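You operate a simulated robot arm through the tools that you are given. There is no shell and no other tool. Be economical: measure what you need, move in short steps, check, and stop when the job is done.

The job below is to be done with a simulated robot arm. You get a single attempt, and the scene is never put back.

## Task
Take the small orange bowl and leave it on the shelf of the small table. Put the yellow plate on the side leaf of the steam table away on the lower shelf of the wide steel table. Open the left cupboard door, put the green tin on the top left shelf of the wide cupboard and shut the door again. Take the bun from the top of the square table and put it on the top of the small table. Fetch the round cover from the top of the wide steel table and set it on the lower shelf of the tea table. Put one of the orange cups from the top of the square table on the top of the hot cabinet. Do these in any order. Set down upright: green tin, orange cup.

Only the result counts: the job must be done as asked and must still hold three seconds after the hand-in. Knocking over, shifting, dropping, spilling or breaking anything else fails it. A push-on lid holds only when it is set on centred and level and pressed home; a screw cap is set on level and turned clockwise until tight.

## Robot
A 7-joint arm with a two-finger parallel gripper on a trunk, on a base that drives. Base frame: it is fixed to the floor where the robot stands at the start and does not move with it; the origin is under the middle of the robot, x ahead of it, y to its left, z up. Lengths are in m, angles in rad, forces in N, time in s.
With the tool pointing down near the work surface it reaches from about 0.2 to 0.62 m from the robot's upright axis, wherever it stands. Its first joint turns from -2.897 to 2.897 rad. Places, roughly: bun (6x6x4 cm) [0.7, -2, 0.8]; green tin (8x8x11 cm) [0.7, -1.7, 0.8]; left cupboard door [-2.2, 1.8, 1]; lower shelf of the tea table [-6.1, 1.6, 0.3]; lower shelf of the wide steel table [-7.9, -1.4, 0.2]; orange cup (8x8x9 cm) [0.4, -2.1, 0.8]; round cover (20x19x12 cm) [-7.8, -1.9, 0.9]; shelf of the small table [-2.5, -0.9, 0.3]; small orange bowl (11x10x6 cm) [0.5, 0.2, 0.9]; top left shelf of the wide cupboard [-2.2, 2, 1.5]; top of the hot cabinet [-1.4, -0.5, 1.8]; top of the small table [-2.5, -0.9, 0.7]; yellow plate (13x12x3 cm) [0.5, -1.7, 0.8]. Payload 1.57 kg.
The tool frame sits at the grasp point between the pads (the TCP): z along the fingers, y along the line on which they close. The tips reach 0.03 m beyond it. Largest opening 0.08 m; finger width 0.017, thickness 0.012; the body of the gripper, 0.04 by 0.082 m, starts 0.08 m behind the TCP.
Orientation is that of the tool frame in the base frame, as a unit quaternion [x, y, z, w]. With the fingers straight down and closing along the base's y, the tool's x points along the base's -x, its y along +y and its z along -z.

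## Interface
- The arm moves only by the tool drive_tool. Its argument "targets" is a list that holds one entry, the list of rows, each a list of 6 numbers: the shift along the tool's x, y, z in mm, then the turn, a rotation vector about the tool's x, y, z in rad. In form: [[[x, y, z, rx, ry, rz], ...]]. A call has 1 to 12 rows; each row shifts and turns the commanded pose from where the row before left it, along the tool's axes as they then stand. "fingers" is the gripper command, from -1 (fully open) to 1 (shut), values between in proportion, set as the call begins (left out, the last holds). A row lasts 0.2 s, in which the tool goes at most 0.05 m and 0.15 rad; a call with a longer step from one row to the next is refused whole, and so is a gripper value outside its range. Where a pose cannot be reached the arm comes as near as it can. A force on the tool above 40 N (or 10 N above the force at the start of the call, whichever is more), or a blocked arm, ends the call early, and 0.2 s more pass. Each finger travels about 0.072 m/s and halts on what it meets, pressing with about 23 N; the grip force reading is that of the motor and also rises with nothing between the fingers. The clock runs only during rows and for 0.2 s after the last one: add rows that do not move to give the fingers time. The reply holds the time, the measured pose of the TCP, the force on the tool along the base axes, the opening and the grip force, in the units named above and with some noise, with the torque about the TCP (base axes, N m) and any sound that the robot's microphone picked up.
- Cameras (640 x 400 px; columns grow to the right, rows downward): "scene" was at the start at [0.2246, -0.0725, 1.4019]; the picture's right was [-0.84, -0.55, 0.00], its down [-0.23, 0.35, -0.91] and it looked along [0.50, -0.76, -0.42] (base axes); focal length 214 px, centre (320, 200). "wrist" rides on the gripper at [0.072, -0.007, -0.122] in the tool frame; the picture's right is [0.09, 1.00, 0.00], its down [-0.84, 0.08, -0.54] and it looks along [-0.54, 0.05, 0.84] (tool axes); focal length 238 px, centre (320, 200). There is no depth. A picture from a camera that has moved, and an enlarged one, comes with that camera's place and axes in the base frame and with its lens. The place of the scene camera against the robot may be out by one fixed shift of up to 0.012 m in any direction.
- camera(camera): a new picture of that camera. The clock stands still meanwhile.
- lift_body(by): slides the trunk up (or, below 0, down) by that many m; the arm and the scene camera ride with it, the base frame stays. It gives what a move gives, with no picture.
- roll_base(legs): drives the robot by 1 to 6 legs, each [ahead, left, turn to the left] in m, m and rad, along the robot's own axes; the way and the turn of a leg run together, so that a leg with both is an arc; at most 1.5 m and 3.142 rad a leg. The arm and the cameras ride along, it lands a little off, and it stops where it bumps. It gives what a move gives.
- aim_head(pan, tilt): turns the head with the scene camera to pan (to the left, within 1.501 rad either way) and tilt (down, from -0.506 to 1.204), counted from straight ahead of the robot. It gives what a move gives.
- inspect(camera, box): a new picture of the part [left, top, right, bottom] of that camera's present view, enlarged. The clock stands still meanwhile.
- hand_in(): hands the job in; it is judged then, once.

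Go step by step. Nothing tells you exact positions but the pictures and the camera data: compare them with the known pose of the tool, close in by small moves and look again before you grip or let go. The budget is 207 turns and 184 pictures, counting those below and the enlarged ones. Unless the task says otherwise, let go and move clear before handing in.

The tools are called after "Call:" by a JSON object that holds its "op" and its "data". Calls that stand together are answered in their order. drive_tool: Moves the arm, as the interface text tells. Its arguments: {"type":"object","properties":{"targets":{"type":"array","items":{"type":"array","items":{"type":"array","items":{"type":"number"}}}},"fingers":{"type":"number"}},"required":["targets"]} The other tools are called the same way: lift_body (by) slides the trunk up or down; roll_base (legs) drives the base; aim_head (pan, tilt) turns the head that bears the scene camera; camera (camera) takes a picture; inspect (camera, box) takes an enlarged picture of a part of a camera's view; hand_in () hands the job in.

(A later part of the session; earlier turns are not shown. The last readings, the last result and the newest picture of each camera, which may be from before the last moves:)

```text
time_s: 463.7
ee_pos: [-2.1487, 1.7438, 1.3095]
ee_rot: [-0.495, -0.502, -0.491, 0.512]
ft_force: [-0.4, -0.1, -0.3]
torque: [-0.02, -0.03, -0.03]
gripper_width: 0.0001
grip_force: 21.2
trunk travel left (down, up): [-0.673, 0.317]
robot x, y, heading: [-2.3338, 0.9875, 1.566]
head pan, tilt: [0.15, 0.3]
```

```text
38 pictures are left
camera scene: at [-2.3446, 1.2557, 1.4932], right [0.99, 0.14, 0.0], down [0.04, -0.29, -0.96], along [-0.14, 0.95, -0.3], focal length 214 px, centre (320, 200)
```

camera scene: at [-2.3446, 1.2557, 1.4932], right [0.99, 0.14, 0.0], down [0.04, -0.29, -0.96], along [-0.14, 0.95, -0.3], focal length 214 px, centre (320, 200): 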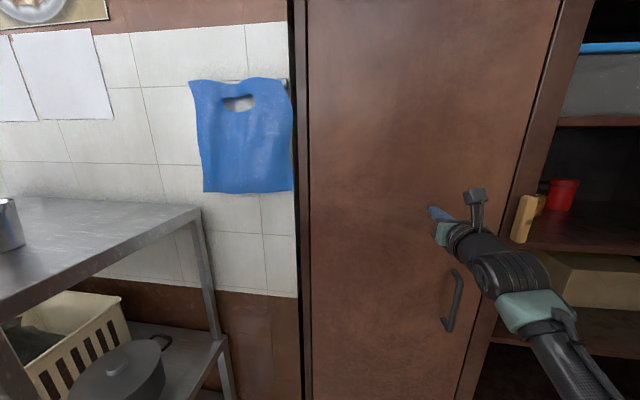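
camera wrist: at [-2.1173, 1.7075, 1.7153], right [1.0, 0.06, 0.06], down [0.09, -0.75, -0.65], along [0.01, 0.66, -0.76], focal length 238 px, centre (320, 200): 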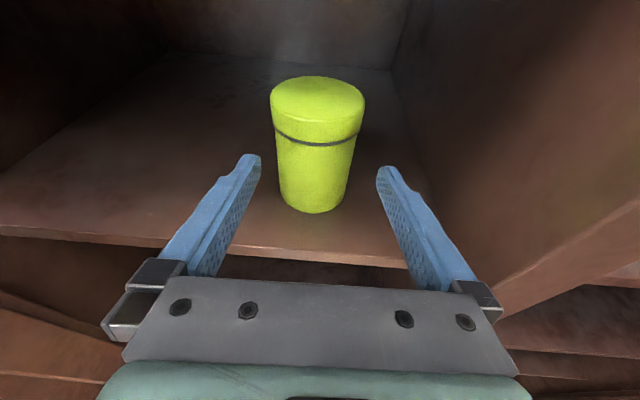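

Looks flush; pressing gently a little more to be sure.

Call:
{"op": "drive_tool", "data": {"targets": [[[0, 0, 5, 0, 0, 0], [0, 0, 5, 0, 0, 0], [0, 0, 5, 0, 0, 0], [0, 0, 5, 0, 0, 0], [0, 0, 5, 0, 0, 0], [0, 0, 0, 0, 0, 0]]]}}

Call:
{"op": "inspect", "data": {"camera": "scene", "box": [400, 0, 600, 125]}}

```text
time_s: 464.4
ee_pos: [-2.1485, 1.7505, 1.3113]
ee_rot: [-0.497, -0.502, -0.49, 0.511]
ft_force: [-3.3, -28.3, -2.3]
torque: [-0.1, 0.03, -0.11]
gripper_width: 0.0003
grip_force: 21.5
trunk travel left (down, up): [-0.673, 0.317]
robot x, y, heading: [-2.3397, 0.9872, 1.562]
head pan, tilt: [0.15, 0.3]
stopped in row 3: the force on the tool passed its limit at 46 N (the readings are from after the stop); the commanded pose is now the measured one
```

```text
3.20 times, centred on (500, 62) of scene
camera zoom: at [-2.3456, 1.2495, 1.4943], right [0.99, 0.14, 0.0], down [0.04, -0.29, -0.96], along [-0.14, 0.95, -0.29], focal length 686 px, centre (-256, 640)
```

zoom: 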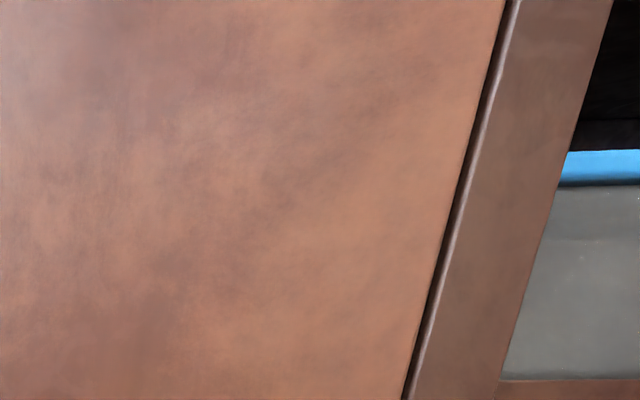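

The left door is shut. Next the yellow plate. I'll retract, drive back to the leaf of the steam table, and prepare a rolled gripper for pinching the plate's rim.

Call:
{"op": "drive_tool", "data": {"targets": [[[0, 0, -40, 0, 0, 0], [0, 0, -45, 0, 0, 0], [0, -35, -45, 0, 0, 0], [0, -45, -20, 0, 0, 0], [0, -45, 0, 0, 0, 0], [0, -40, 0, 0, 0, 0]]]}}

Call:
{"op": "roll_base", "data": {"legs": [[-0.55, 0, 0], [0, -1.05, 0], [0, -1.0, 0], [-1.05, 0, 0], [-1.05, 0, 0], [0, 0, -1.57]]}}

Call:
{"op": "drive_tool", "data": {"targets": [[[0, 0, 0, 0, -0.131, 0], [0, 0, 0, 0, -0.131, 0], [0, 0, 0, 0, -0.131, 0], [0, 0, 0, 0, -0.131, 0], [0, 0, 0, 0, -0.131, 0], [0, 0, 0, 0, -0.13, 0]]]}}

Call:
{"op": "aim_head", "data": {"pan": 0, "tilt": 0.5}}

Call:
{"op": "inspect", "data": {"camera": "scene", "box": [220, 180, 420, 305]}}

Call:
{"op": "camera", "data": {"camera": "wrist"}}

```text
refused: row 3 steps farther than a row can; nothing moved
```

```text
time_s: 472.2
ee_pos: [-1.174, 1.1956, 1.3078]
ee_rot: [-0.487, -0.514, -0.477, 0.521]
ft_force: [-5.9, -6.0, 0.4]
torque: [0.11, -0.04, 0.13]
gripper_width: 0.0002
grip_force: 21.2
trunk travel left (down, up): [-0.673, 0.317]
robot x, y, heading: [-1.3342, 0.4279, 1.57]
head pan, tilt: [0.15, 0.3]
stopped in leg 2: the force on the tool passed its limit at 48 N (the readings are from after the stop); the commanded pose is now the measured one
```

```text
time_s: 473.6
ee_pos: [-1.2231, 1.1131, 1.2359]
ee_rot: [0.635, 0.673, 0.254, -0.282]
ft_force: [-0.2, -0.4, -0.2]
torque: [0.02, 0.01, 0.01]
gripper_width: 0.0001
grip_force: 21.4
out of reach, approached as far as the arm can: row 1, 2, 3, 4, 5, 6
trunk travel left (down, up): [-0.673, 0.317]
robot x, y, heading: [-1.3329, 0.4312, 1.573]
head pan, tilt: [0.15, 0.3]
```

```text
time_s: 474.3
ee_pos: [-1.224, 1.1135, 1.2352]
ee_rot: [0.635, 0.672, 0.255, -0.283]
ft_force: [-1.1, 0.0, -0.7]
torque: [-0.03, -0.02, 0.03]
gripper_width: 0.0
grip_force: 21.7
trunk travel left (down, up): [-0.673, 0.317]
robot x, y, heading: [-1.335, 0.4254, 1.566]
head pan, tilt: [0.0, 0.499]
```

```text
3.20 times, centred on (320, 242) of scene
camera zoom: at [-1.33, 0.693, 1.4748], right [1.0, 0.0, 0.0], down [0.0, -0.48, -0.88], along [0.0, 0.88, -0.48], focal length 686 px, centre (320, 64)
```

zoom: 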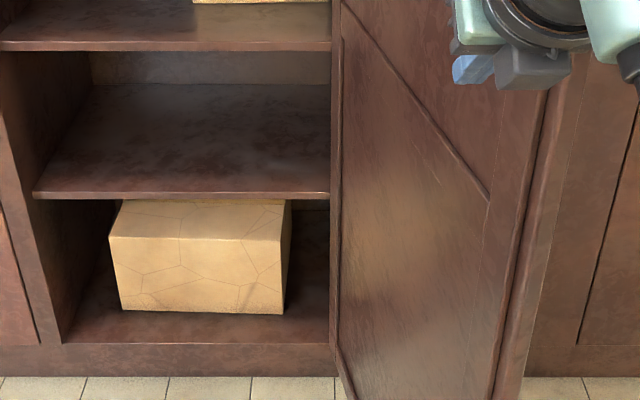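

```text
35 pictures are left
camera wrist: at [-1.2258, 1.078, 1.373], right [0.99, 0.13, 0.05], down [0.14, -0.97, -0.21], along [0.02, 0.21, -0.98], focal length 238 px, centre (320, 200)
```

wrist: 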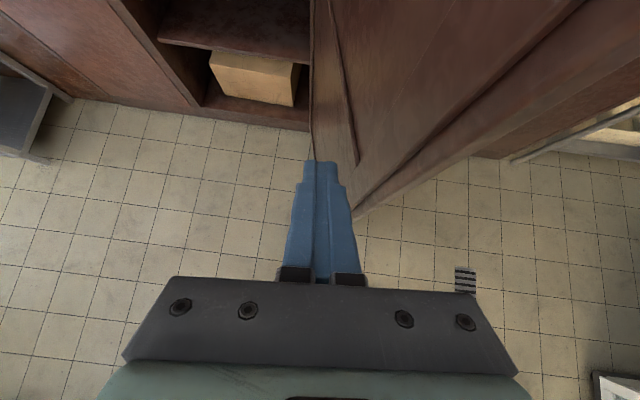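

Oops — my retract was refused, so the tool swept the already-open right door further open. I must restore it: its edge was originally at about (−1.57, 1.21). Backing off and going round to its outer side.

Call:
{"op": "roll_base", "data": {"legs": [[-0.35, 0, 0], [0, -0.55, 0]]}}

Call:
{"op": "aim_head", "data": {"pan": 0.5, "tilt": 0.4}}

Call:
{"op": "camera", "data": {"camera": "scene"}}

```text
time_s: 476.5
ee_pos: [-1.2055, 0.8313, 1.2028]
ee_rot: [0.648, 0.672, 0.24, -0.267]
ft_force: [0.7, 0.1, 0.1]
torque: [0.01, 0.02, 0.01]
gripper_width: 0.0
grip_force: 21.5
trunk travel left (down, up): [-0.673, 0.317]
robot x, y, heading: [-1.3284, 0.1037, 1.557]
head pan, tilt: [0.0, 0.499]
stopped in leg 1: the robot was blocked; the commanded pose is now the measured one
```

```text
time_s: 477.5
ee_pos: [-1.2095, 0.831, 1.1986]
ee_rot: [0.647, 0.673, 0.239, -0.265]
ft_force: [-0.1, -0.3, 0.2]
torque: [0.01, -0.03, -0.03]
gripper_width: 0.0
grip_force: 21.4
trunk travel left (down, up): [-0.673, 0.317]
robot x, y, heading: [-1.3302, 0.1033, 1.562]
head pan, tilt: [0.499, 0.4]
```

```text
34 pictures are left
camera scene: at [-1.3659, 0.4165, 1.4697], right [0.88, 0.47, -0.03], down [0.18, -0.39, -0.9], along [-0.43, 0.79, -0.43], focal length 214 px, centre (320, 200)
```

scene: 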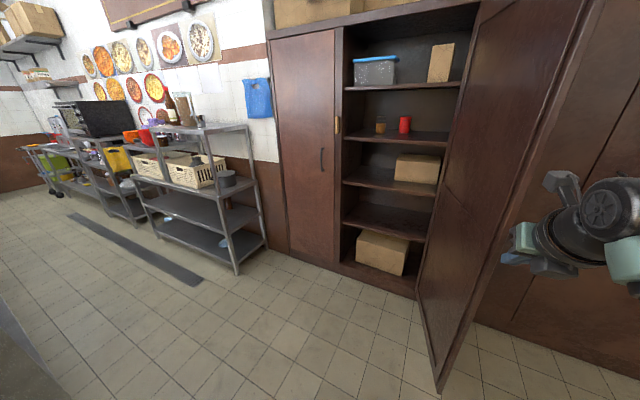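

I bumped something behind; moving slightly forward, then right past the door's edge (now at (−1.13, 1.20)) and forward on its outer side.

Call:
{"op": "roll_base", "data": {"legs": [[0.08, 0, 0], [0, -0.5, 0], [0.34, 0, 0]]}}

Call:
{"op": "camera", "data": {"camera": "scene"}}

```text
time_s: 482.9
ee_pos: [-0.7124, 1.1976, 1.2353]
ee_rot: [0.637, 0.67, 0.256, -0.281]
ft_force: [0.5, -0.7, -0.6]
torque: [0.0, 0.0, 0.0]
gripper_width: 0.0002
grip_force: 21.3
trunk travel left (down, up): [-0.673, 0.317]
robot x, y, heading: [-0.8287, 0.5141, 1.561]
head pan, tilt: [0.499, 0.4]
```

```text
33 pictures are left
camera scene: at [-0.8669, 0.7698, 1.4838], right [0.88, 0.47, 0.0], down [0.18, -0.34, -0.92], along [-0.44, 0.81, -0.39], focal length 214 px, centre (320, 200)
```

scene: 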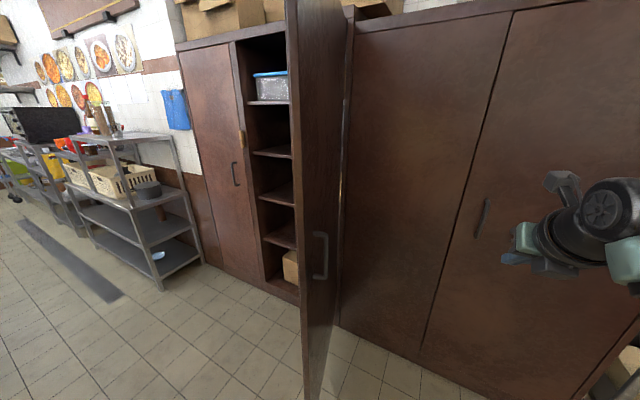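

Call:
{"op": "roll_base", "data": {"legs": [[0.08, 0, 0], [0, 0.35, 0], [0, 0.38, 0]]}}

```text
time_s: 487.8
ee_pos: [-1.4482, 1.2837, 1.2352]
ee_rot: [0.637, 0.67, 0.255, -0.282]
ft_force: [-0.5, 0.3, 0.3]
torque: [0.0, -0.02, -0.06]
gripper_width: 0.0001
grip_force: 21.2
trunk travel left (down, up): [-0.673, 0.317]
robot x, y, heading: [-1.5606, 0.5961, 1.567]
head pan, tilt: [0.499, 0.4]
```

Pushing the last few centimetres slowly with the arm, then checking from the original viewpoint.

Call:
{"op": "drive_tool", "data": {"targets": [[[0, -12, 0, 0, 0, 0], [0, -12, 0, 0, 0, 0], [0, -12, 0, 0, 0, 0], [0, -12, 0, 0, 0, 0], [0, -12, 0, 0, 0, 0], [0, -10, 0, 0, 0, 0], [0, 0, 0, 0, 0, 0]]]}}

Call:
{"op": "roll_base", "data": {"legs": [[0, -0.3, 0], [-0.15, -0.4, 0], [0.03, -0.59, 0.023]]}}

Call:
{"op": "aim_head", "data": {"pan": 0.7, "tilt": 0.3}}

Call:
{"op": "camera", "data": {"camera": "scene"}}

```text
time_s: 489.4
ee_pos: [-1.5181, 1.2786, 1.2369]
ee_rot: [0.637, 0.671, 0.255, -0.282]
ft_force: [0.0, -0.5, 0.1]
torque: [-0.02, 0.0, -0.03]
gripper_width: 0.0
grip_force: 21.4
trunk travel left (down, up): [-0.673, 0.317]
robot x, y, heading: [-1.5588, 0.5957, 1.569]
head pan, tilt: [0.499, 0.4]
```

```text
time_s: 496.7
ee_pos: [-0.2381, 1.1542, 1.2366]
ee_rot: [0.631, 0.677, 0.253, -0.284]
ft_force: [0.2, -0.7, -0.3]
torque: [0.01, 0.02, -0.01]
gripper_width: 0.0
grip_force: 20.8
trunk travel left (down, up): [-0.673, 0.317]
robot x, y, heading: [-0.2682, 0.4694, 1.578]
head pan, tilt: [0.499, 0.4]
```

```text
time_s: 497.4
ee_pos: [-0.2376, 1.1549, 1.2361]
ee_rot: [0.63, 0.677, 0.253, -0.284]
ft_force: [0.1, 0.2, 0.3]
torque: [-0.01, 0.01, -0.02]
gripper_width: 0.0
grip_force: 20.7
trunk travel left (down, up): [-0.673, 0.317]
robot x, y, heading: [-0.2695, 0.4742, 1.584]
head pan, tilt: [0.7, 0.3]
```

```text
32 pictures are left
camera scene: at [-0.3283, 0.7177, 1.4931], right [0.76, 0.65, 0.0], down [0.19, -0.22, -0.96], along [-0.62, 0.72, -0.3], focal length 214 px, centre (320, 200)
```

scene: 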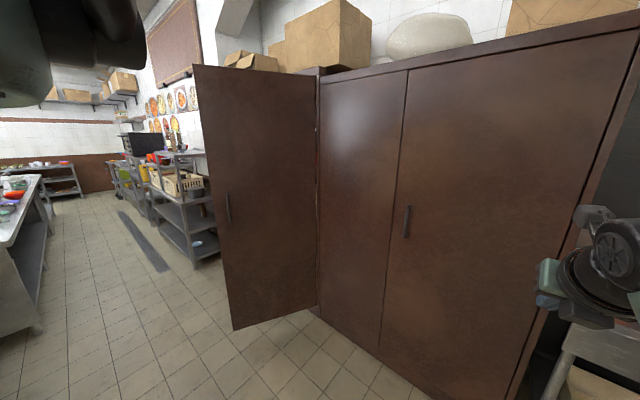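

The door edge is now ~8 cm too far in compared with the original picture. I'll correct it gently from the inner side.

Call:
{"op": "roll_base", "data": {"legs": [[-0.08, 0.8, 0], [0, 0.85, 0], [0.2, 0, 0], [0, -0.12, 0]]}}

```text
time_s: 507.9
ee_pos: [-1.7777, 1.2545, 1.2359]
ee_rot: [0.63, 0.677, 0.253, -0.284]
ft_force: [0.1, 0.0, 0.6]
torque: [0.0, -0.02, 0.01]
gripper_width: 0.0
grip_force: 21.3
trunk travel left (down, up): [-0.673, 0.317]
robot x, y, heading: [-1.8096, 0.5715, 1.584]
head pan, tilt: [0.7, 0.3]
```

Call:
{"op": "drive_tool", "data": {"targets": [[[0, 13, 0, 0, 0, 0], [0, 13, 0, 0, 0, 0], [0, 13, 0, 0, 0, 0], [0, 13, 0, 0, 0, 0], [0, 13, 0, 0, 0, 0], [0, 13, 0, 0, 0, 0], [0, 13, 0, 0, 0, 0], [0, 13, 0, 0, 0, 0], [0, 13, 0, 0, 0, 0], [0, 13, 0, 0, 0, 0], [0, 13, 0, 0, 0, 0], [0, 13, 0, 0, 0, 0]]]}}

Call:
{"op": "aim_head", "data": {"pan": -0.5, "tilt": 0.6}}

Call:
{"op": "camera", "data": {"camera": "scene"}}

```text
time_s: 510.5
ee_pos: [-1.6776, 1.2286, 1.2518]
ee_rot: [0.634, 0.673, 0.254, -0.284]
ft_force: [-0.3, 0.8, -0.5]
torque: [-0.02, 0.02, -0.01]
gripper_width: 0.0002
grip_force: 21.6
out of reach, approached as far as the arm can: row 6, 7, 8, 9, 10, 11, 12
trunk travel left (down, up): [-0.673, 0.317]
robot x, y, heading: [-1.8107, 0.5737, 1.577]
head pan, tilt: [0.7, 0.3]
```

```text
time_s: 511.9
ee_pos: [-1.6794, 1.2297, 1.2513]
ee_rot: [0.634, 0.673, 0.254, -0.283]
ft_force: [0.5, -0.1, 0.6]
torque: [0.02, 0.02, -0.03]
gripper_width: 0.0
grip_force: 21.3
trunk travel left (down, up): [-0.673, 0.317]
robot x, y, heading: [-1.8109, 0.5732, 1.582]
head pan, tilt: [-0.499, 0.6]
```

```text
31 pictures are left
camera scene: at [-1.7664, 0.8253, 1.4656], right [0.88, -0.47, 0.0], down [-0.26, -0.5, -0.83], along [0.39, 0.73, -0.56], focal length 214 px, centre (320, 200)
```

scene: 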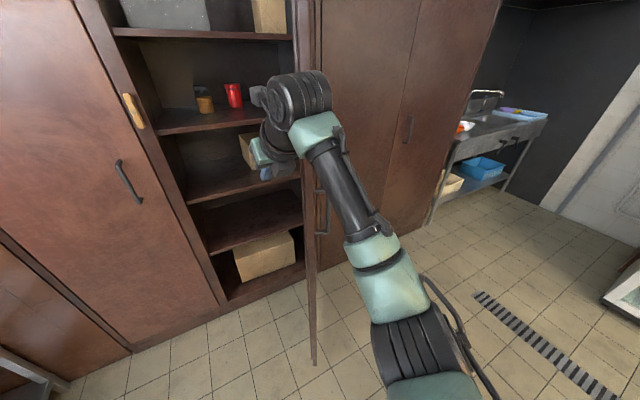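

Moving slightly forward and right, then using the wrist camera to see the door edge relative to the fingers.

Call:
{"op": "roll_base", "data": {"legs": [[0.07, 0, 0], [0, -0.04, 0]]}}

Call:
{"op": "camera", "data": {"camera": "wrist"}}

```text
time_s: 513.4
ee_pos: [-1.6393, 1.3014, 1.2514]
ee_rot: [0.634, 0.674, 0.252, -0.285]
ft_force: [0.3, 0.1, -1.0]
torque: [-0.01, 0.01, 0.01]
gripper_width: 0.0
grip_force: 21.6
trunk travel left (down, up): [-0.673, 0.317]
robot x, y, heading: [-1.7734, 0.6481, 1.582]
head pan, tilt: [-0.499, 0.6]
```

```text
30 pictures are left
camera wrist: at [-1.6407, 1.2651, 1.3885], right [0.99, 0.13, 0.05], down [0.14, -0.97, -0.2], along [0.02, 0.21, -0.98], focal length 238 px, centre (320, 200)
```

wrist: 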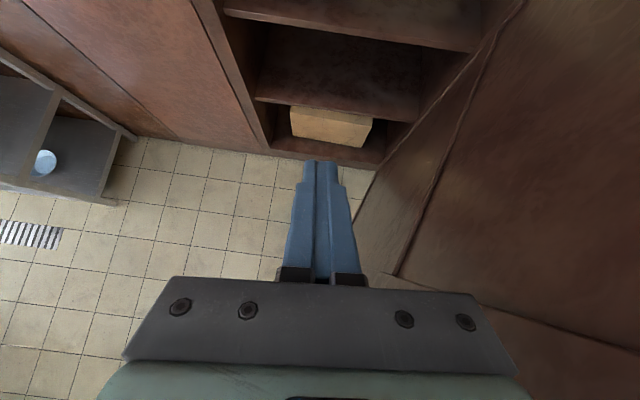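

The finger is at the inner side. Nudging right to the target position, then withdrawing and re-checking from the original viewpoint (with the same trunk height).

Call:
{"op": "roll_base", "data": {"legs": [[0, -0.035, 0]]}}

Call:
{"op": "roll_base", "data": {"legs": [[0, 0.08, 0], [-0.26, 0, 0], [0, -0.8, 0], [0, -0.78, 0], [0.09, 0, 0]]}}

Call:
{"op": "lift_body", "data": {"by": -0.07}}

Call:
{"op": "aim_head", "data": {"pan": 0.7, "tilt": 0.3}}

Call:
{"op": "camera", "data": {"camera": "scene"}}

```text
time_s: 514.2
ee_pos: [-1.6046, 1.3003, 1.2506]
ee_rot: [0.634, 0.673, 0.253, -0.285]
ft_force: [0.6, 0.4, -0.1]
torque: [-0.01, 0.01, 0.0]
gripper_width: 0.0
grip_force: 21.4
trunk travel left (down, up): [-0.673, 0.317]
robot x, y, heading: [-1.7343, 0.6411, 1.584]
head pan, tilt: [-0.499, 0.6]
```

```text
time_s: 525.2
ee_pos: [-0.1103, 1.1578, 1.2524]
ee_rot: [0.629, 0.678, 0.251, -0.286]
ft_force: [-0.5, 0.0, -0.1]
torque: [0.03, 0.0, 0.02]
gripper_width: 0.0001
grip_force: 21.1
trunk travel left (down, up): [-0.673, 0.317]
robot x, y, heading: [-0.2354, 0.5006, 1.598]
head pan, tilt: [-0.499, 0.6]
```

```text
time_s: 526.3
ee_pos: [-0.1097, 1.1573, 1.1818]
ee_rot: [0.629, 0.677, 0.251, -0.286]
ft_force: [-0.1, -0.4, -0.1]
torque: [-0.01, 0.0, 0.01]
gripper_width: 0.0
grip_force: 21.3
trunk travel left (down, up): [-0.603, 0.387]
robot x, y, heading: [-0.235, 0.498, 1.595]
head pan, tilt: [-0.499, 0.6]
```

```text
time_s: 527.7
ee_pos: [-0.1109, 1.1572, 1.1817]
ee_rot: [0.63, 0.677, 0.252, -0.286]
ft_force: [0.0, -0.2, 0.6]
torque: [-0.04, 0.0, 0.0]
gripper_width: 0.0
grip_force: 21.0
trunk travel left (down, up): [-0.603, 0.387]
robot x, y, heading: [-0.2301, 0.4985, 1.593]
head pan, tilt: [0.7, 0.3]
```

```text
29 pictures are left
camera scene: at [-0.2953, 0.7435, 1.4231], right [0.75, 0.66, 0.0], down [0.2, -0.22, -0.96], along [-0.63, 0.72, -0.3], focal length 214 px, centre (320, 200)
```

scene: 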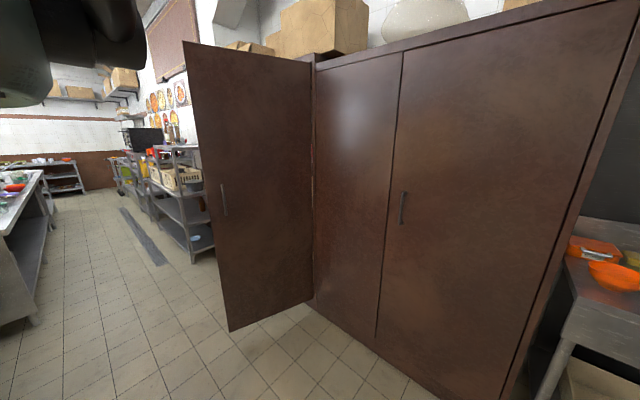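

The right door is back where it was. Now driving to the plate on the steam table's leaf.

Call:
{"op": "roll_base", "data": {"legs": [[-1.08, 0.05, -0.023], [-1.08, 0.02, 0], [0, 0, -1.57]]}}

Call:
{"op": "drive_tool", "data": {"targets": [[[-25, -30, -25, 0, 0, 0], [-25, -30, -25, 0, 0, 0], [-25, -30, -25, 0, 0, 0], [0, 0, 0, 0, 0, 0.143], [0, 0, 0, 0, 0, 0.143], [0, 0, 0, 0, 0, 0.143], [0, 0, 0, 0, 0, 0.143], [0, 0, 0, 0, 0, 0.143], [0, 0, 0, 0, 0, 0.143], [0, 0, 0, 0, 0, 0.143], [0, 0, 0, 0, 0, 0.143], [0, 0, 0, 0, 0, 0]]], "fingers": -0.3}}

Call:
{"op": "aim_head", "data": {"pan": 0, "tilt": 0.6}}

Call:
{"op": "camera", "data": {"camera": "scene"}}

```text
time_s: 542.1
ee_pos: [0.3473, -1.7953, 1.1815]
ee_rot: [0.925, 0.021, 0.38, -0.018]
ft_force: [-0.1, -0.8, 0.7]
torque: [-0.01, 0.02, -0.02]
gripper_width: 0.0
grip_force: 21.2
trunk travel left (down, up): [-0.603, 0.387]
robot x, y, heading: [-0.3106, -1.6529, -0.006]
head pan, tilt: [0.7, 0.3]
```

```text
time_s: 544.7
ee_pos: [0.2365, -1.7121, 1.185]
ee_rot: [0.789, -0.483, 0.309, -0.222]
ft_force: [0.5, -0.3, -0.6]
torque: [0.01, 0.0, 0.01]
gripper_width: 0.0518
grip_force: 0.0
trunk travel left (down, up): [-0.603, 0.387]
robot x, y, heading: [-0.3046, -1.6528, -0.006]
head pan, tilt: [0.7, 0.3]
```

```text
time_s: 545.8
ee_pos: [0.2351, -1.7106, 1.1841]
ee_rot: [0.788, -0.483, 0.31, -0.222]
ft_force: [0.4, 0.7, 0.2]
torque: [0.01, -0.03, 0.0]
gripper_width: 0.0519
grip_force: 0.1
trunk travel left (down, up): [-0.603, 0.387]
robot x, y, heading: [-0.308, -1.6542, -0.008]
head pan, tilt: [0.0, 0.6]
```

```text
28 pictures are left
camera scene: at [-0.0456, -1.6494, 1.3957], right [-0.01, -1.0, 0.0], down [-0.56, 0.0, -0.83], along [0.83, 0.0, -0.56], focal length 214 px, centre (320, 200)
```

scene: 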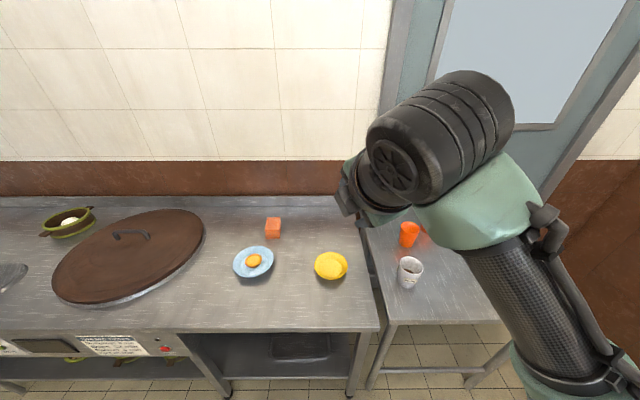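

The plate is at about (0.47, −1.69). Finishing the roll to 90° and descending most of the way toward its near rim.

Call:
{"op": "drive_tool", "data": {"targets": [[[0, 0, 0, 0, 0, 0.143], [0, 0, 0, 0, 0, 0.143], [0, 0, 0, 0, 0, 0.141], [-3, 19, 38.5, 0, 0, 0], [-3, 19, 38.5, 0, 0, 0], [-3, 19, 38.5, 0, 0, 0], [-3, 19, 38.5, 0, 0, 0], [-3, 19, 38.5, 0, 0, 0], [-3, 19, 38.5, 0, 0, 0], [-3, 19, 38.5, 0, 0, 0], [0, 0, 0, 0, 0, 0]]]}}

Call:
{"op": "camera", "data": {"camera": "wrist"}}

Call:
{"op": "inspect", "data": {"camera": "scene", "box": [240, 200, 400, 300]}}

```text
time_s: 548.2
ee_pos: [0.33, -1.6788, 0.8982]
ee_rot: [0.668, -0.64, 0.255, -0.282]
ft_force: [-0.5, 0.2, 0.1]
torque: [0.02, 0.0, -0.02]
gripper_width: 0.0519
grip_force: 0.0
trunk travel left (down, up): [-0.603, 0.387]
robot x, y, heading: [-0.3079, -1.6534, -0.007]
head pan, tilt: [0.0, 0.6]
```

```text
27 pictures are left
camera wrist: at [0.252, -1.7573, 0.9875], right [-0.7, -0.12, -0.7], down [-0.48, 0.81, 0.35], along [0.53, 0.58, -0.62], focal length 238 px, centre (320, 200)
```

wrist: 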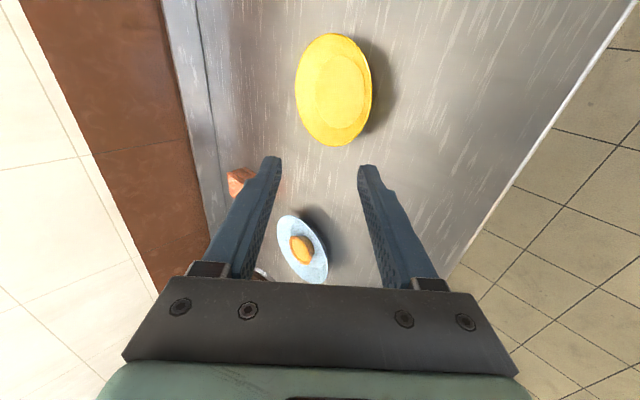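

```text
4.00 times, centred on (320, 250) of scene
camera zoom: at [-0.0458, -1.6496, 1.3957], right [-0.01, -1.0, 0.0], down [-0.56, 0.0, -0.83], along [0.83, -0.01, -0.56], focal length 858 px, centre (320, 0)
```

zoom: 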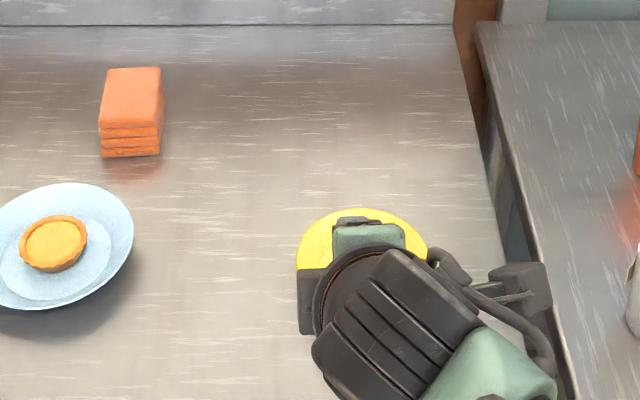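

Plate centre (0.453, −1.70), near rim at (0.392, −1.70, ~0.768). Narrowing the fingers to ~28 mm and aligning 5 cm before the rim.

Call:
{"op": "drive_tool", "data": {"targets": [[[12, 24, 25, 0, 0, 0], [12, 24, 25, 0, 0, 0], [0, 0, 25, 0, 0, 0], [0, 0, 0, 0, 0, 0]]], "fingers": 0.3}}

Call:
{"op": "camera", "data": {"camera": "wrist"}}

```text
time_s: 549.2
ee_pos: [0.3489, -1.701, 0.8114]
ee_rot: [0.668, -0.639, 0.256, -0.282]
ft_force: [-0.3, -0.3, -0.3]
torque: [0.01, 0.02, 0.02]
gripper_width: 0.0279
grip_force: 0.0
trunk travel left (down, up): [-0.603, 0.387]
robot x, y, heading: [-0.3076, -1.6539, -0.008]
head pan, tilt: [0.0, 0.6]
```

```text
25 pictures are left
camera wrist: at [0.2719, -1.7783, 0.9011], right [-0.7, -0.11, -0.7], down [-0.48, 0.81, 0.35], along [0.53, 0.58, -0.62], focal length 238 px, centre (320, 200)
```

wrist: 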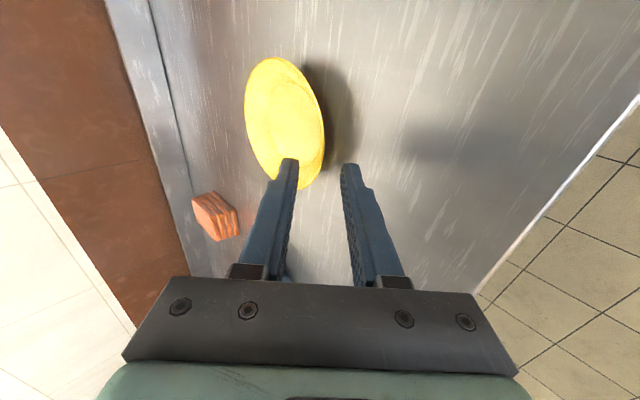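

Geometry agrees. Advancing 46 mm with a slight upward shift so the lower finger slips under the rim.

Call:
{"op": "drive_tool", "data": {"targets": [[[0, -4, 16, 0, 0, 0], [0, 0, 15, 0, 0, 0], [0, 0, 15, 0, 0, 0], [0, 0, 0, 0, 0, 0]]]}}

Call:
{"op": "camera", "data": {"camera": "wrist"}}

```text
time_s: 550.2
ee_pos: [0.3844, -1.6982, 0.7817]
ee_rot: [0.669, -0.639, 0.255, -0.282]
ft_force: [0.3, -0.6, 1.1]
torque: [0.02, 0.0, 0.01]
gripper_width: 0.0279
grip_force: 0.0
trunk travel left (down, up): [-0.603, 0.387]
robot x, y, heading: [-0.3065, -1.6515, -0.005]
head pan, tilt: [0.0, 0.6]
```

```text
24 pictures are left
camera wrist: at [0.3071, -1.7763, 0.8716], right [-0.7, -0.12, -0.7], down [-0.48, 0.81, 0.35], along [0.53, 0.58, -0.62], focal length 238 px, centre (320, 200)
```

wrist: 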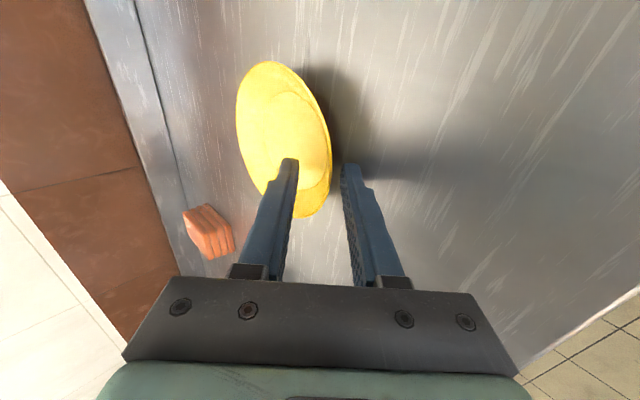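

The rim lies between the fingers. Closing.

Call:
{"op": "drive_tool", "data": {"targets": [[[0, 0, 0, 0, 0, 0], [0, 0, 0, 0, 0, 0], [0, 0, 0, 0, 0, 0]]], "fingers": 1}}

Call:
{"op": "camera", "data": {"camera": "wrist"}}

```text
time_s: 551.0
ee_pos: [0.3852, -1.6982, 0.781]
ee_rot: [0.668, -0.64, 0.255, -0.282]
ft_force: [-0.9, -0.7, 1.3]
torque: [0.01, 0.05, -0.02]
gripper_width: 0.003
grip_force: 22.7
trunk travel left (down, up): [-0.603, 0.387]
robot x, y, heading: [-0.3064, -1.6527, -0.006]
head pan, tilt: [0.0, 0.6]
```

```text
23 pictures are left
camera wrist: at [0.3071, -1.7762, 0.8714], right [-0.7, -0.12, -0.7], down [-0.48, 0.81, 0.35], along [0.53, 0.58, -0.62], focal length 238 px, centre (320, 200)
```

wrist: 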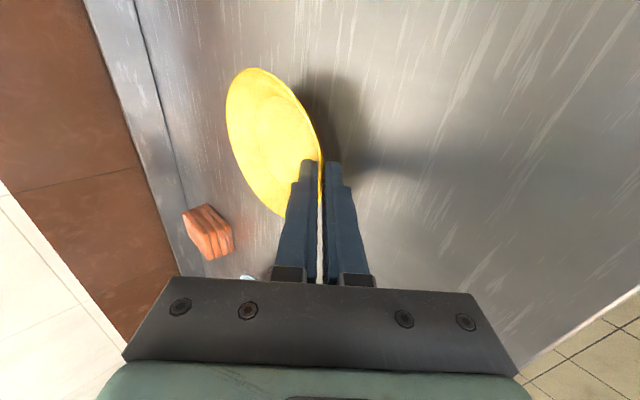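

The rim is pinched (3 mm). Lifting.

Call:
{"op": "drive_tool", "data": {"targets": [[[0, -7, -7, 0, 0, 0], [0, -20, -20, 0, 0, 0], [0, -28, -28, 0, 0, 0], [0, -28, -28, 0, 0, 0], [0, -28, -28, 0, 0, 0], [0, -28, -28, 0, 0, 0], [0, 0, 0, 0, 0, 0]]]}}

Call:
{"op": "inspect", "data": {"camera": "scene", "box": [200, 160, 440, 310]}}

```text
time_s: 552.6
ee_pos: [0.386, -1.7017, 0.9776]
ee_rot: [0.668, -0.639, 0.256, -0.282]
ft_force: [0.0, 0.1, -1.1]
torque: [-0.01, 0.02, 0.05]
gripper_width: 0.0031
grip_force: 23.2
trunk travel left (down, up): [-0.603, 0.387]
robot x, y, heading: [-0.3083, -1.6509, -0.009]
head pan, tilt: [0.0, 0.6]
```

```text
2.67 times, centred on (320, 235) of scene
camera zoom: at [-0.0454, -1.6496, 1.3956], right [-0.01, -1.0, 0.0], down [-0.57, 0.0, -0.82], along [0.82, -0.01, -0.57], focal length 572 px, centre (320, 107)
```

zoom: 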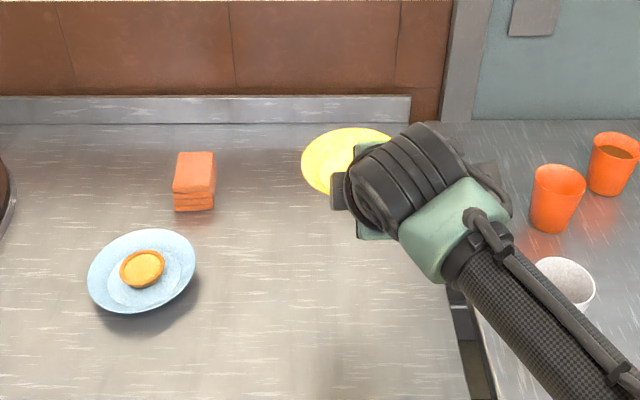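

Plate held level. Retracting the arm, turning round to the right, and looking down the aisle toward the wide steel table.

Call:
{"op": "drive_tool", "data": {"targets": [[[0, 28, -28, 0, 0, 0], [0, 28, -28, 0, 0, 0], [0, 28, -28, 0, 0, 0], [0, 28, -28, 0, 0, 0], [0, 28, -28, 0, 0, 0], [0, 0, 0, 0, 0, 0]]]}}

Call:
{"op": "roll_base", "data": {"legs": [[-0.3, -0.02, 0], [0, 0, -1.57], [0, 0, -1.57], [1.4, 0, 0], [1.4, 0, 0]]}}

Call:
{"op": "aim_head", "data": {"pan": 0, "tilt": 0.25}}

Call:
{"op": "camera", "data": {"camera": "scene"}}

```text
time_s: 554.0
ee_pos: [0.1872, -1.7138, 0.9788]
ee_rot: [0.668, -0.64, 0.255, -0.281]
ft_force: [0.1, -1.6, -0.4]
torque: [0.02, 0.05, -0.03]
gripper_width: 0.0033
grip_force: 22.9
trunk travel left (down, up): [-0.603, 0.387]
robot x, y, heading: [-0.3087, -1.6542, -0.006]
head pan, tilt: [0.0, 0.6]
```

```text
time_s: 576.8
ee_pos: [-3.9006, -1.6275, 0.9801]
ee_rot: [0.635, 0.672, -0.284, -0.253]
ft_force: [-0.3, -0.1, 0.5]
torque: [0.01, -0.05, 0.01]
gripper_width: 0.0032
grip_force: 22.9
trunk travel left (down, up): [-0.603, 0.387]
robot x, y, heading: [-3.4074, -1.6815, -3.136]
head pan, tilt: [0.0, 0.6]
```

```text
time_s: 577.6
ee_pos: [-3.9003, -1.6272, 0.9786]
ee_rot: [0.635, 0.673, -0.283, -0.253]
ft_force: [-0.4, -0.8, -1.2]
torque: [-0.02, -0.02, 0.05]
gripper_width: 0.0032
grip_force: 22.9
trunk travel left (down, up): [-0.603, 0.387]
robot x, y, heading: [-3.4042, -1.6843, -3.137]
head pan, tilt: [0.0, 0.25]
```

```text
21 pictures are left
camera scene: at [-3.6646, -1.6791, 1.4277], right [-0.01, 1.0, 0.0], down [0.25, 0.0, -0.97], along [-0.97, -0.01, -0.25], focal length 214 px, centre (320, 200)
```

scene: 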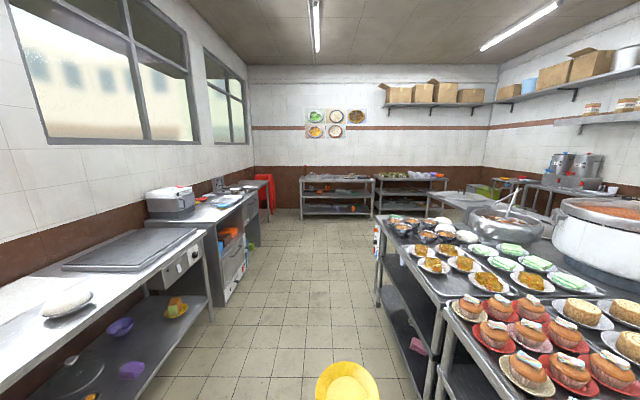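

The wide steel table is straight ahead at the far end (front at x≈−7.8, y −2.0…−0.65). Driving there and lowering.

Call:
{"op": "roll_base", "data": {"legs": [[1.3, -0.02, 0], [1.2, -0.02, -0.01], [0.9, 0, 0]]}}

Call:
{"op": "aim_head", "data": {"pan": 0, "tilt": 0.5}}

Call:
{"op": "camera", "data": {"camera": "scene"}}

```text
time_s: 594.2
ee_pos: [-7.2977, -1.5481, 0.9784]
ee_rot: [0.644, 0.663, -0.279, -0.259]
ft_force: [0.4, 0.0, -0.1]
torque: [0.02, -0.04, 0.01]
gripper_width: 0.0031
grip_force: 22.4
trunk travel left (down, up): [-0.603, 0.387]
robot x, y, heading: [-6.8035, -1.6155, 3.118]
head pan, tilt: [0.0, 0.25]
```

```text
time_s: 595.0
ee_pos: [-7.2983, -1.5479, 0.9791]
ee_rot: [0.645, 0.663, -0.28, -0.258]
ft_force: [0.8, -0.1, -1.0]
torque: [-0.02, -0.06, 0.0]
gripper_width: 0.0029
grip_force: 22.9
trunk travel left (down, up): [-0.603, 0.387]
robot x, y, heading: [-6.8016, -1.6159, 3.118]
head pan, tilt: [0.0, 0.499]
```

```text
20 pictures are left
camera scene: at [-7.0606, -1.606, 1.4048], right [0.02, 1.0, 0.0], down [0.48, -0.01, -0.88], along [-0.88, 0.02, -0.48], focal length 214 px, centre (320, 200)
```

scene: 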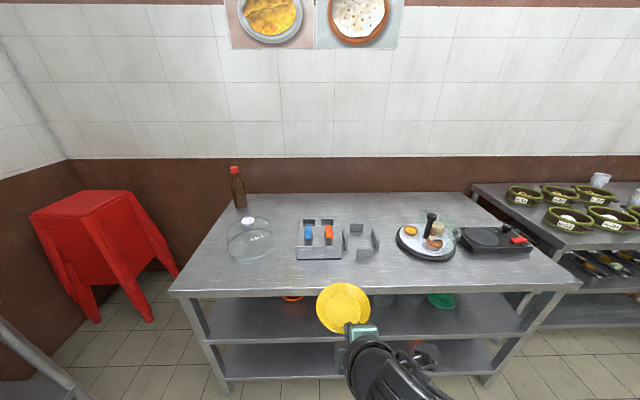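

The table has two lower shelves; the lowest (z≈0.14–0.2) is free on the left. Shifting left and lowering the trunk in front of the table.

Call:
{"op": "roll_base", "data": {"legs": [[0, 0.23, 0.02]]}}

Call:
{"op": "lift_body", "data": {"by": -0.4}}

Call:
{"op": "lift_body", "data": {"by": -0.2}}

Call:
{"op": "aim_head", "data": {"pan": 0, "tilt": 0.5}}

Call:
{"op": "camera", "data": {"camera": "scene"}}

```text
time_s: 596.7
ee_pos: [-7.3026, -1.7884, 0.9788]
ee_rot: [0.637, 0.67, -0.282, -0.256]
ft_force: [0.5, 0.3, 0.0]
torque: [0.04, -0.03, 0.0]
gripper_width: 0.003
grip_force: 22.9
trunk travel left (down, up): [-0.603, 0.387]
robot x, y, heading: [-6.8086, -1.8447, 3.145]
head pan, tilt: [0.0, 0.499]
```

```text
time_s: 600.5
ee_pos: [-7.3017, -1.7866, 0.5795]
ee_rot: [0.638, 0.67, -0.283, -0.254]
ft_force: [0.5, 0.0, -1.1]
torque: [0.01, -0.03, -0.01]
gripper_width: 0.0031
grip_force: 23.3
trunk travel left (down, up): [-0.203, 0.787]
robot x, y, heading: [-6.8084, -1.846, 3.141]
head pan, tilt: [0.0, 0.499]
```

```text
time_s: 602.7
ee_pos: [-7.3012, -1.7867, 0.3788]
ee_rot: [0.638, 0.669, -0.283, -0.255]
ft_force: [0.1, -0.4, -0.4]
torque: [-0.03, -0.07, 0.04]
gripper_width: 0.0031
grip_force: 23.0
trunk travel left (down, up): [-0.003, 0.987]
robot x, y, heading: [-6.8079, -1.8446, 3.139]
head pan, tilt: [0.0, 0.499]
```

```text
time_s: 603.3
ee_pos: [-7.3016, -1.7873, 0.3789]
ee_rot: [0.638, 0.669, -0.282, -0.256]
ft_force: [0.1, 0.1, -0.2]
torque: [0.03, -0.03, 0.01]
gripper_width: 0.0033
grip_force: 22.7
trunk travel left (down, up): [-0.003, 0.987]
robot x, y, heading: [-6.8047, -1.8471, 3.142]
head pan, tilt: [0.0, 0.499]
```

```text
19 pictures are left
camera scene: at [-7.0634, -1.8408, 0.8047], right [0.0, 1.0, 0.0], down [0.48, 0.0, -0.88], along [-0.88, 0.0, -0.48], focal length 214 px, centre (320, 200)
```

scene: 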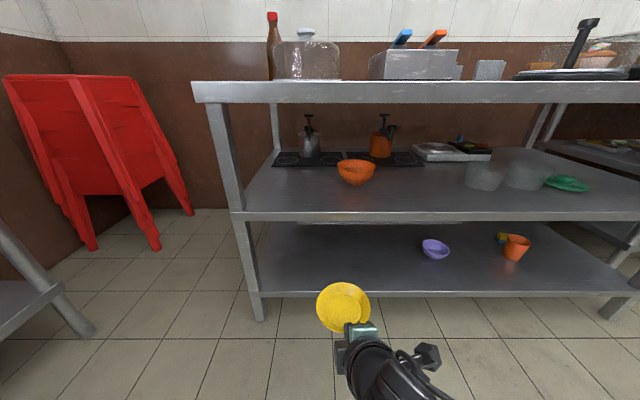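

Lower shelf at z≈0.155, front at x≈−7.577; the left part is clear. Lowering the arm, then driving in.

Call:
{"op": "drive_tool", "data": {"targets": [[[0, 24.5, 24.7, 0, 0, 0], [0, 24.5, 24.7, 0, 0, 0], [0, 24.5, 24.7, 0, 0, 0], [0, 24.5, 24.7, 0, 0, 0], [0, 0, 0, 0, 0, 0]]]}}

Call:
{"op": "roll_base", "data": {"legs": [[0.27, 0, 0]]}}

Call:
{"op": "camera", "data": {"camera": "scene"}}

```text
time_s: 604.5
ee_pos: [-7.2998, -1.7895, 0.2388]
ee_rot: [0.639, 0.669, -0.283, -0.254]
ft_force: [-0.5, -0.1, -0.8]
torque: [0.03, -0.05, 0.0]
gripper_width: 0.003
grip_force: 22.7
trunk travel left (down, up): [-0.003, 0.987]
robot x, y, heading: [-6.8033, -1.8416, 3.136]
head pan, tilt: [0.0, 0.499]
```

```text
time_s: 606.4
ee_pos: [-7.5665, -1.7904, 0.2393]
ee_rot: [0.638, 0.67, -0.283, -0.254]
ft_force: [-0.3, 0.3, -1.0]
torque: [-0.03, -0.04, 0.0]
gripper_width: 0.0028
grip_force: 23.0
trunk travel left (down, up): [-0.003, 0.987]
robot x, y, heading: [-7.0737, -1.8426, 3.135]
head pan, tilt: [0.0, 0.499]
```

```text
18 pictures are left
camera scene: at [-7.3291, -1.841, 0.8047], right [0.0, 1.0, 0.0], down [0.48, 0.0, -0.88], along [-0.88, 0.0, -0.48], focal length 214 px, centre (320, 200)
```

scene: 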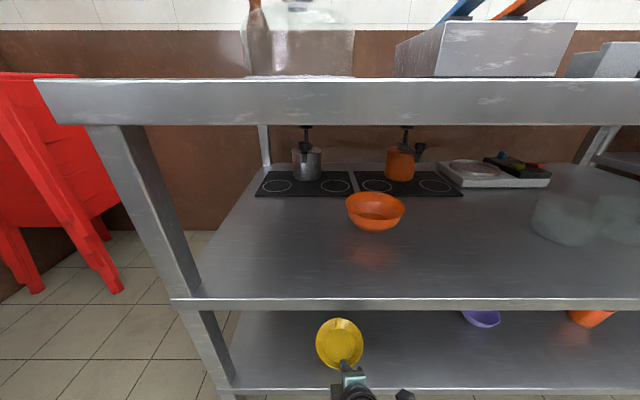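

The plate is over the shelf; going 3.5 cm deeper and lowering.

Call:
{"op": "roll_base", "data": {"legs": [[0.035, 0, 0]]}}

Call:
{"op": "drive_tool", "data": {"targets": [[[0, 10, 10, 0, 0, 0], [0, 7, 7, 0, 0, 0], [0, 5, 5, 0, 0, 0], [0, 0, 0, 0, 0, 0]]]}}

Call:
{"op": "drive_tool", "data": {"targets": [[[0, 3.5, 3.5, 0, 0, 0], [0, 3.5, 3.5, 0, 0, 0], [0, 0, 0, 0, 0, 0]]]}}

```text
time_s: 607.2
ee_pos: [-7.6005, -1.7905, 0.2399]
ee_rot: [0.637, 0.67, -0.282, -0.255]
ft_force: [-0.4, -0.3, -1.1]
torque: [-0.01, -0.06, -0.02]
gripper_width: 0.0031
grip_force: 22.6
trunk travel left (down, up): [-0.003, 0.987]
robot x, y, heading: [-7.1076, -1.8461, -3.139]
head pan, tilt: [0.0, 0.499]
```

```text
time_s: 608.2
ee_pos: [-7.6007, -1.7911, 0.2102]
ee_rot: [0.638, 0.67, -0.283, -0.255]
ft_force: [1.7, -0.6, 5.3]
torque: [-0.2, 0.17, 0.03]
gripper_width: 0.0031
grip_force: 23.0
trunk travel left (down, up): [-0.003, 0.987]
robot x, y, heading: [-7.1108, -1.8438, -3.138]
head pan, tilt: [0.0, 0.499]
```

```text
time_s: 609.0
ee_pos: [-7.6017, -1.7915, 0.2019]
ee_rot: [0.636, 0.67, -0.285, -0.257]
ft_force: [8.2, 1.4, 24.9]
torque: [-0.05, 0.44, -0.03]
gripper_width: 0.0059
grip_force: 22.9
trunk travel left (down, up): [-0.003, 0.987]
robot x, y, heading: [-7.1084, -1.8491, -3.146]
head pan, tilt: [0.0, 0.499]
```

Contact. Easing off, opening slightly and withdrawing along the tool axis.

Call:
{"op": "drive_tool", "data": {"targets": [[[0, -3, -3, 0, 0, 0], [0, 0, 0, 0, 0, 0]]]}}

Call:
{"op": "drive_tool", "data": {"targets": [[[0, 0, 0, 0, 0, 0], [0, 0, 0, 0, 0, 0]]], "fingers": 0.5}}

Call:
{"op": "drive_tool", "data": {"targets": [[[0, 0, -10, 0, 0, 0], [0, 0, -15, 0, 0, 0], [0, 0, -25, 0, 0, 0], [0, 0, -35, 0, 0, 0], [0, 0, 0, 0, 0, 0]]]}}

Call:
{"op": "inspect", "data": {"camera": "scene", "box": [200, 275, 400, 400]}}

```text
time_s: 609.6
ee_pos: [-7.6017, -1.7913, 0.2036]
ee_rot: [0.638, 0.67, -0.282, -0.255]
ft_force: [-3.0, -1.0, 7.3]
torque: [-0.11, 0.45, 0.0]
gripper_width: 0.0058
grip_force: 22.8
trunk travel left (down, up): [-0.003, 0.987]
robot x, y, heading: [-7.1023, -1.8454, -3.141]
head pan, tilt: [0.0, 0.499]
```

```text
time_s: 610.2
ee_pos: [-7.6011, -1.7913, 0.2037]
ee_rot: [0.637, 0.67, -0.283, -0.256]
ft_force: [-6.4, -0.9, 8.5]
torque: [0.06, 0.29, 0.05]
gripper_width: 0.0119
grip_force: 0.0
trunk travel left (down, up): [-0.003, 0.987]
robot x, y, heading: [-7.1097, -1.8443, -3.141]
head pan, tilt: [0.0, 0.499]
```

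```text
time_s: 611.4
ee_pos: [-7.5411, -1.7853, 0.2634]
ee_rot: [0.637, 0.67, -0.283, -0.255]
ft_force: [0.4, -0.1, -0.9]
torque: [0.01, 0.02, 0.01]
gripper_width: 0.02
grip_force: 0.0
trunk travel left (down, up): [-0.003, 0.987]
robot x, y, heading: [-7.1062, -1.8452, -3.139]
head pan, tilt: [0.0, 0.499]
```

```text
3.20 times, centred on (300, 338) of scene
camera zoom: at [-7.3643, -1.8411, 0.8047], right [0.0, 1.0, 0.0], down [0.48, 0.0, -0.88], along [-0.88, 0.0, -0.48], focal length 686 px, centre (384, -240)
```

zoom: 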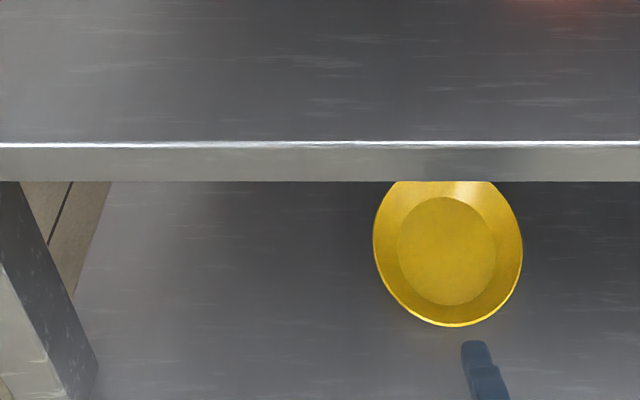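

The plate lies flat on the lower shelf. Now the glass cover: backing off, raising, and un-rolling the gripper to 45° with horizontal closing.

Call:
{"op": "roll_base", "data": {"legs": [[-0.3, 0, 0]]}}

Call:
{"op": "lift_body", "data": {"by": 0.4}}

Call:
{"op": "lift_body", "data": {"by": 0.33}}

Call:
{"op": "drive_tool", "data": {"targets": [[[0, 0, 0, 0, 0, -0.143], [0, 0, 0, 0, 0, -0.143], [0, 0, 0, 0, 0, -0.143], [0, 0, 0, 0, 0, -0.143], [0, 0, 0, 0, 0, -0.143], [0, 0, 0, 0, 0, -0.143], [0, 0, 0, 0, 0, -0.143], [0, 0, 0, 0, 0, -0.143], [0, 0, 0, 0, 0, -0.143], [0, 0, 0, 0, 0, -0.143], [0, 0, 0, 0, 0, -0.141], [0, 0, 0, 0, 0, 0]]], "fingers": -1}}

Call:
{"op": "camera", "data": {"camera": "scene"}}

Call:
{"op": "camera", "data": {"camera": "wrist"}}

```text
time_s: 613.5
ee_pos: [-7.2436, -1.7859, 0.2626]
ee_rot: [0.638, 0.669, -0.283, -0.255]
ft_force: [-0.4, -0.2, 1.1]
torque: [-0.02, 0.01, 0.0]
gripper_width: 0.0199
grip_force: 0.0
trunk travel left (down, up): [-0.003, 0.987]
robot x, y, heading: [-6.8075, -1.842, 3.141]
head pan, tilt: [0.0, 0.499]
```

```text
time_s: 617.3
ee_pos: [-7.2438, -1.7851, 0.6644]
ee_rot: [0.639, 0.669, -0.283, -0.255]
ft_force: [1.0, -0.3, -0.4]
torque: [0.0, 0.01, 0.01]
gripper_width: 0.0197
grip_force: 0.1
trunk travel left (down, up): [-0.403, 0.587]
robot x, y, heading: [-6.8076, -1.8463, 3.14]
head pan, tilt: [0.0, 0.499]
```

```text
time_s: 620.5
ee_pos: [-7.2428, -1.7864, 0.9927]
ee_rot: [0.638, 0.67, -0.283, -0.255]
ft_force: [0.4, 0.4, 0.6]
torque: [-0.02, 0.0, -0.01]
gripper_width: 0.02
grip_force: 0.1
trunk travel left (down, up): [-0.733, 0.257]
robot x, y, heading: [-6.8058, -1.8464, 3.146]
head pan, tilt: [0.0, 0.499]
```

```text
time_s: 623.1
ee_pos: [-7.2426, -1.7854, 0.9941]
ee_rot: [-0.023, 0.925, -0.019, -0.38]
ft_force: [-0.1, -0.4, 0.0]
torque: [0.03, 0.0, -0.02]
gripper_width: 0.08
grip_force: 0.1
trunk travel left (down, up): [-0.733, 0.257]
robot x, y, heading: [-6.8099, -1.8417, 3.137]
head pan, tilt: [0.0, 0.499]
```

```text
16 pictures are left
camera scene: at [-7.0657, -1.841, 1.5347], right [0.0, 1.0, 0.0], down [0.48, 0.0, -0.88], along [-0.88, 0.0, -0.48], focal length 214 px, centre (320, 200)
```

scene: 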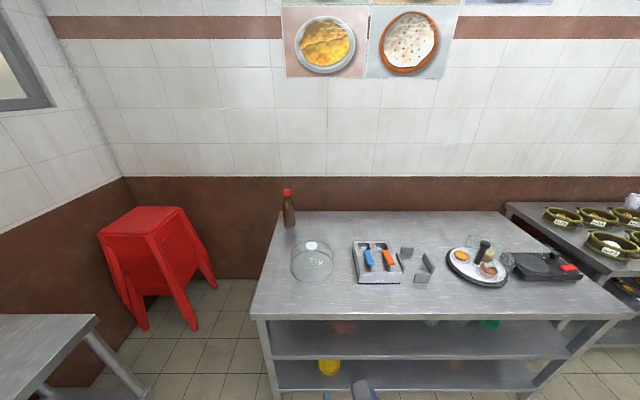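

```text
15 pictures are left
camera wrist: at [-7.2078, -1.7885, 1.1308], right [-0.12, 0.99, 0.05], down [0.97, 0.13, -0.2], along [-0.21, 0.02, -0.98], focal length 238 px, centre (320, 200)
```

wrist: 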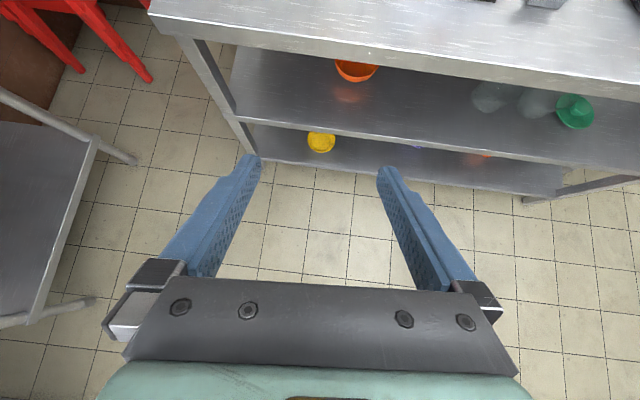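

Knob triangulates to about (−7.79, −1.876, 0.915). Driving closer and looking with the wrist camera.

Call:
{"op": "roll_base", "data": {"legs": [[0.28, 0, 0]]}}

Call:
{"op": "drive_tool", "data": {"targets": [[[12, -22, 0, 0, 0, 0], [12, -22, 0, 0, 0, 0], [12, -22, 0, 0, 0, 0], [12, -22, 0, 0, 0, 0], [0, 0, 0, 0, 0, 0]]]}}

Call:
{"op": "camera", "data": {"camera": "wrist"}}

```text
time_s: 625.1
ee_pos: [-7.5256, -1.7849, 0.9945]
ee_rot: [-0.023, 0.924, -0.02, -0.38]
ft_force: [0.7, -0.1, -0.6]
torque: [0.0, -0.01, -0.01]
gripper_width: 0.08
grip_force: 0.0
trunk travel left (down, up): [-0.733, 0.257]
robot x, y, heading: [-7.0954, -1.8471, 3.142]
head pan, tilt: [0.0, 0.499]
```

```text
time_s: 626.3
ee_pos: [-7.5556, -1.8754, 1.029]
ee_rot: [-0.022, 0.925, -0.019, -0.38]
ft_force: [-0.7, 0.7, -0.1]
torque: [0.03, -0.01, -0.01]
gripper_width: 0.0799
grip_force: 0.0
trunk travel left (down, up): [-0.733, 0.257]
robot x, y, heading: [-7.0912, -1.8408, 3.146]
head pan, tilt: [0.0, 0.499]
```

```text
14 pictures are left
camera wrist: at [-7.5199, -1.8771, 1.1667], right [-0.12, 0.99, 0.05], down [0.97, 0.13, -0.2], along [-0.21, 0.02, -0.98], focal length 238 px, centre (320, 200)
```

wrist: 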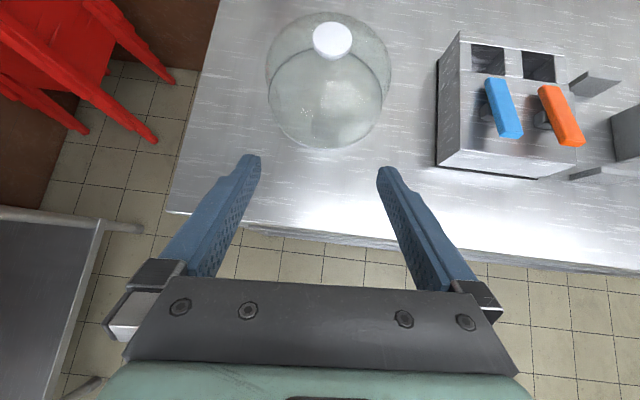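

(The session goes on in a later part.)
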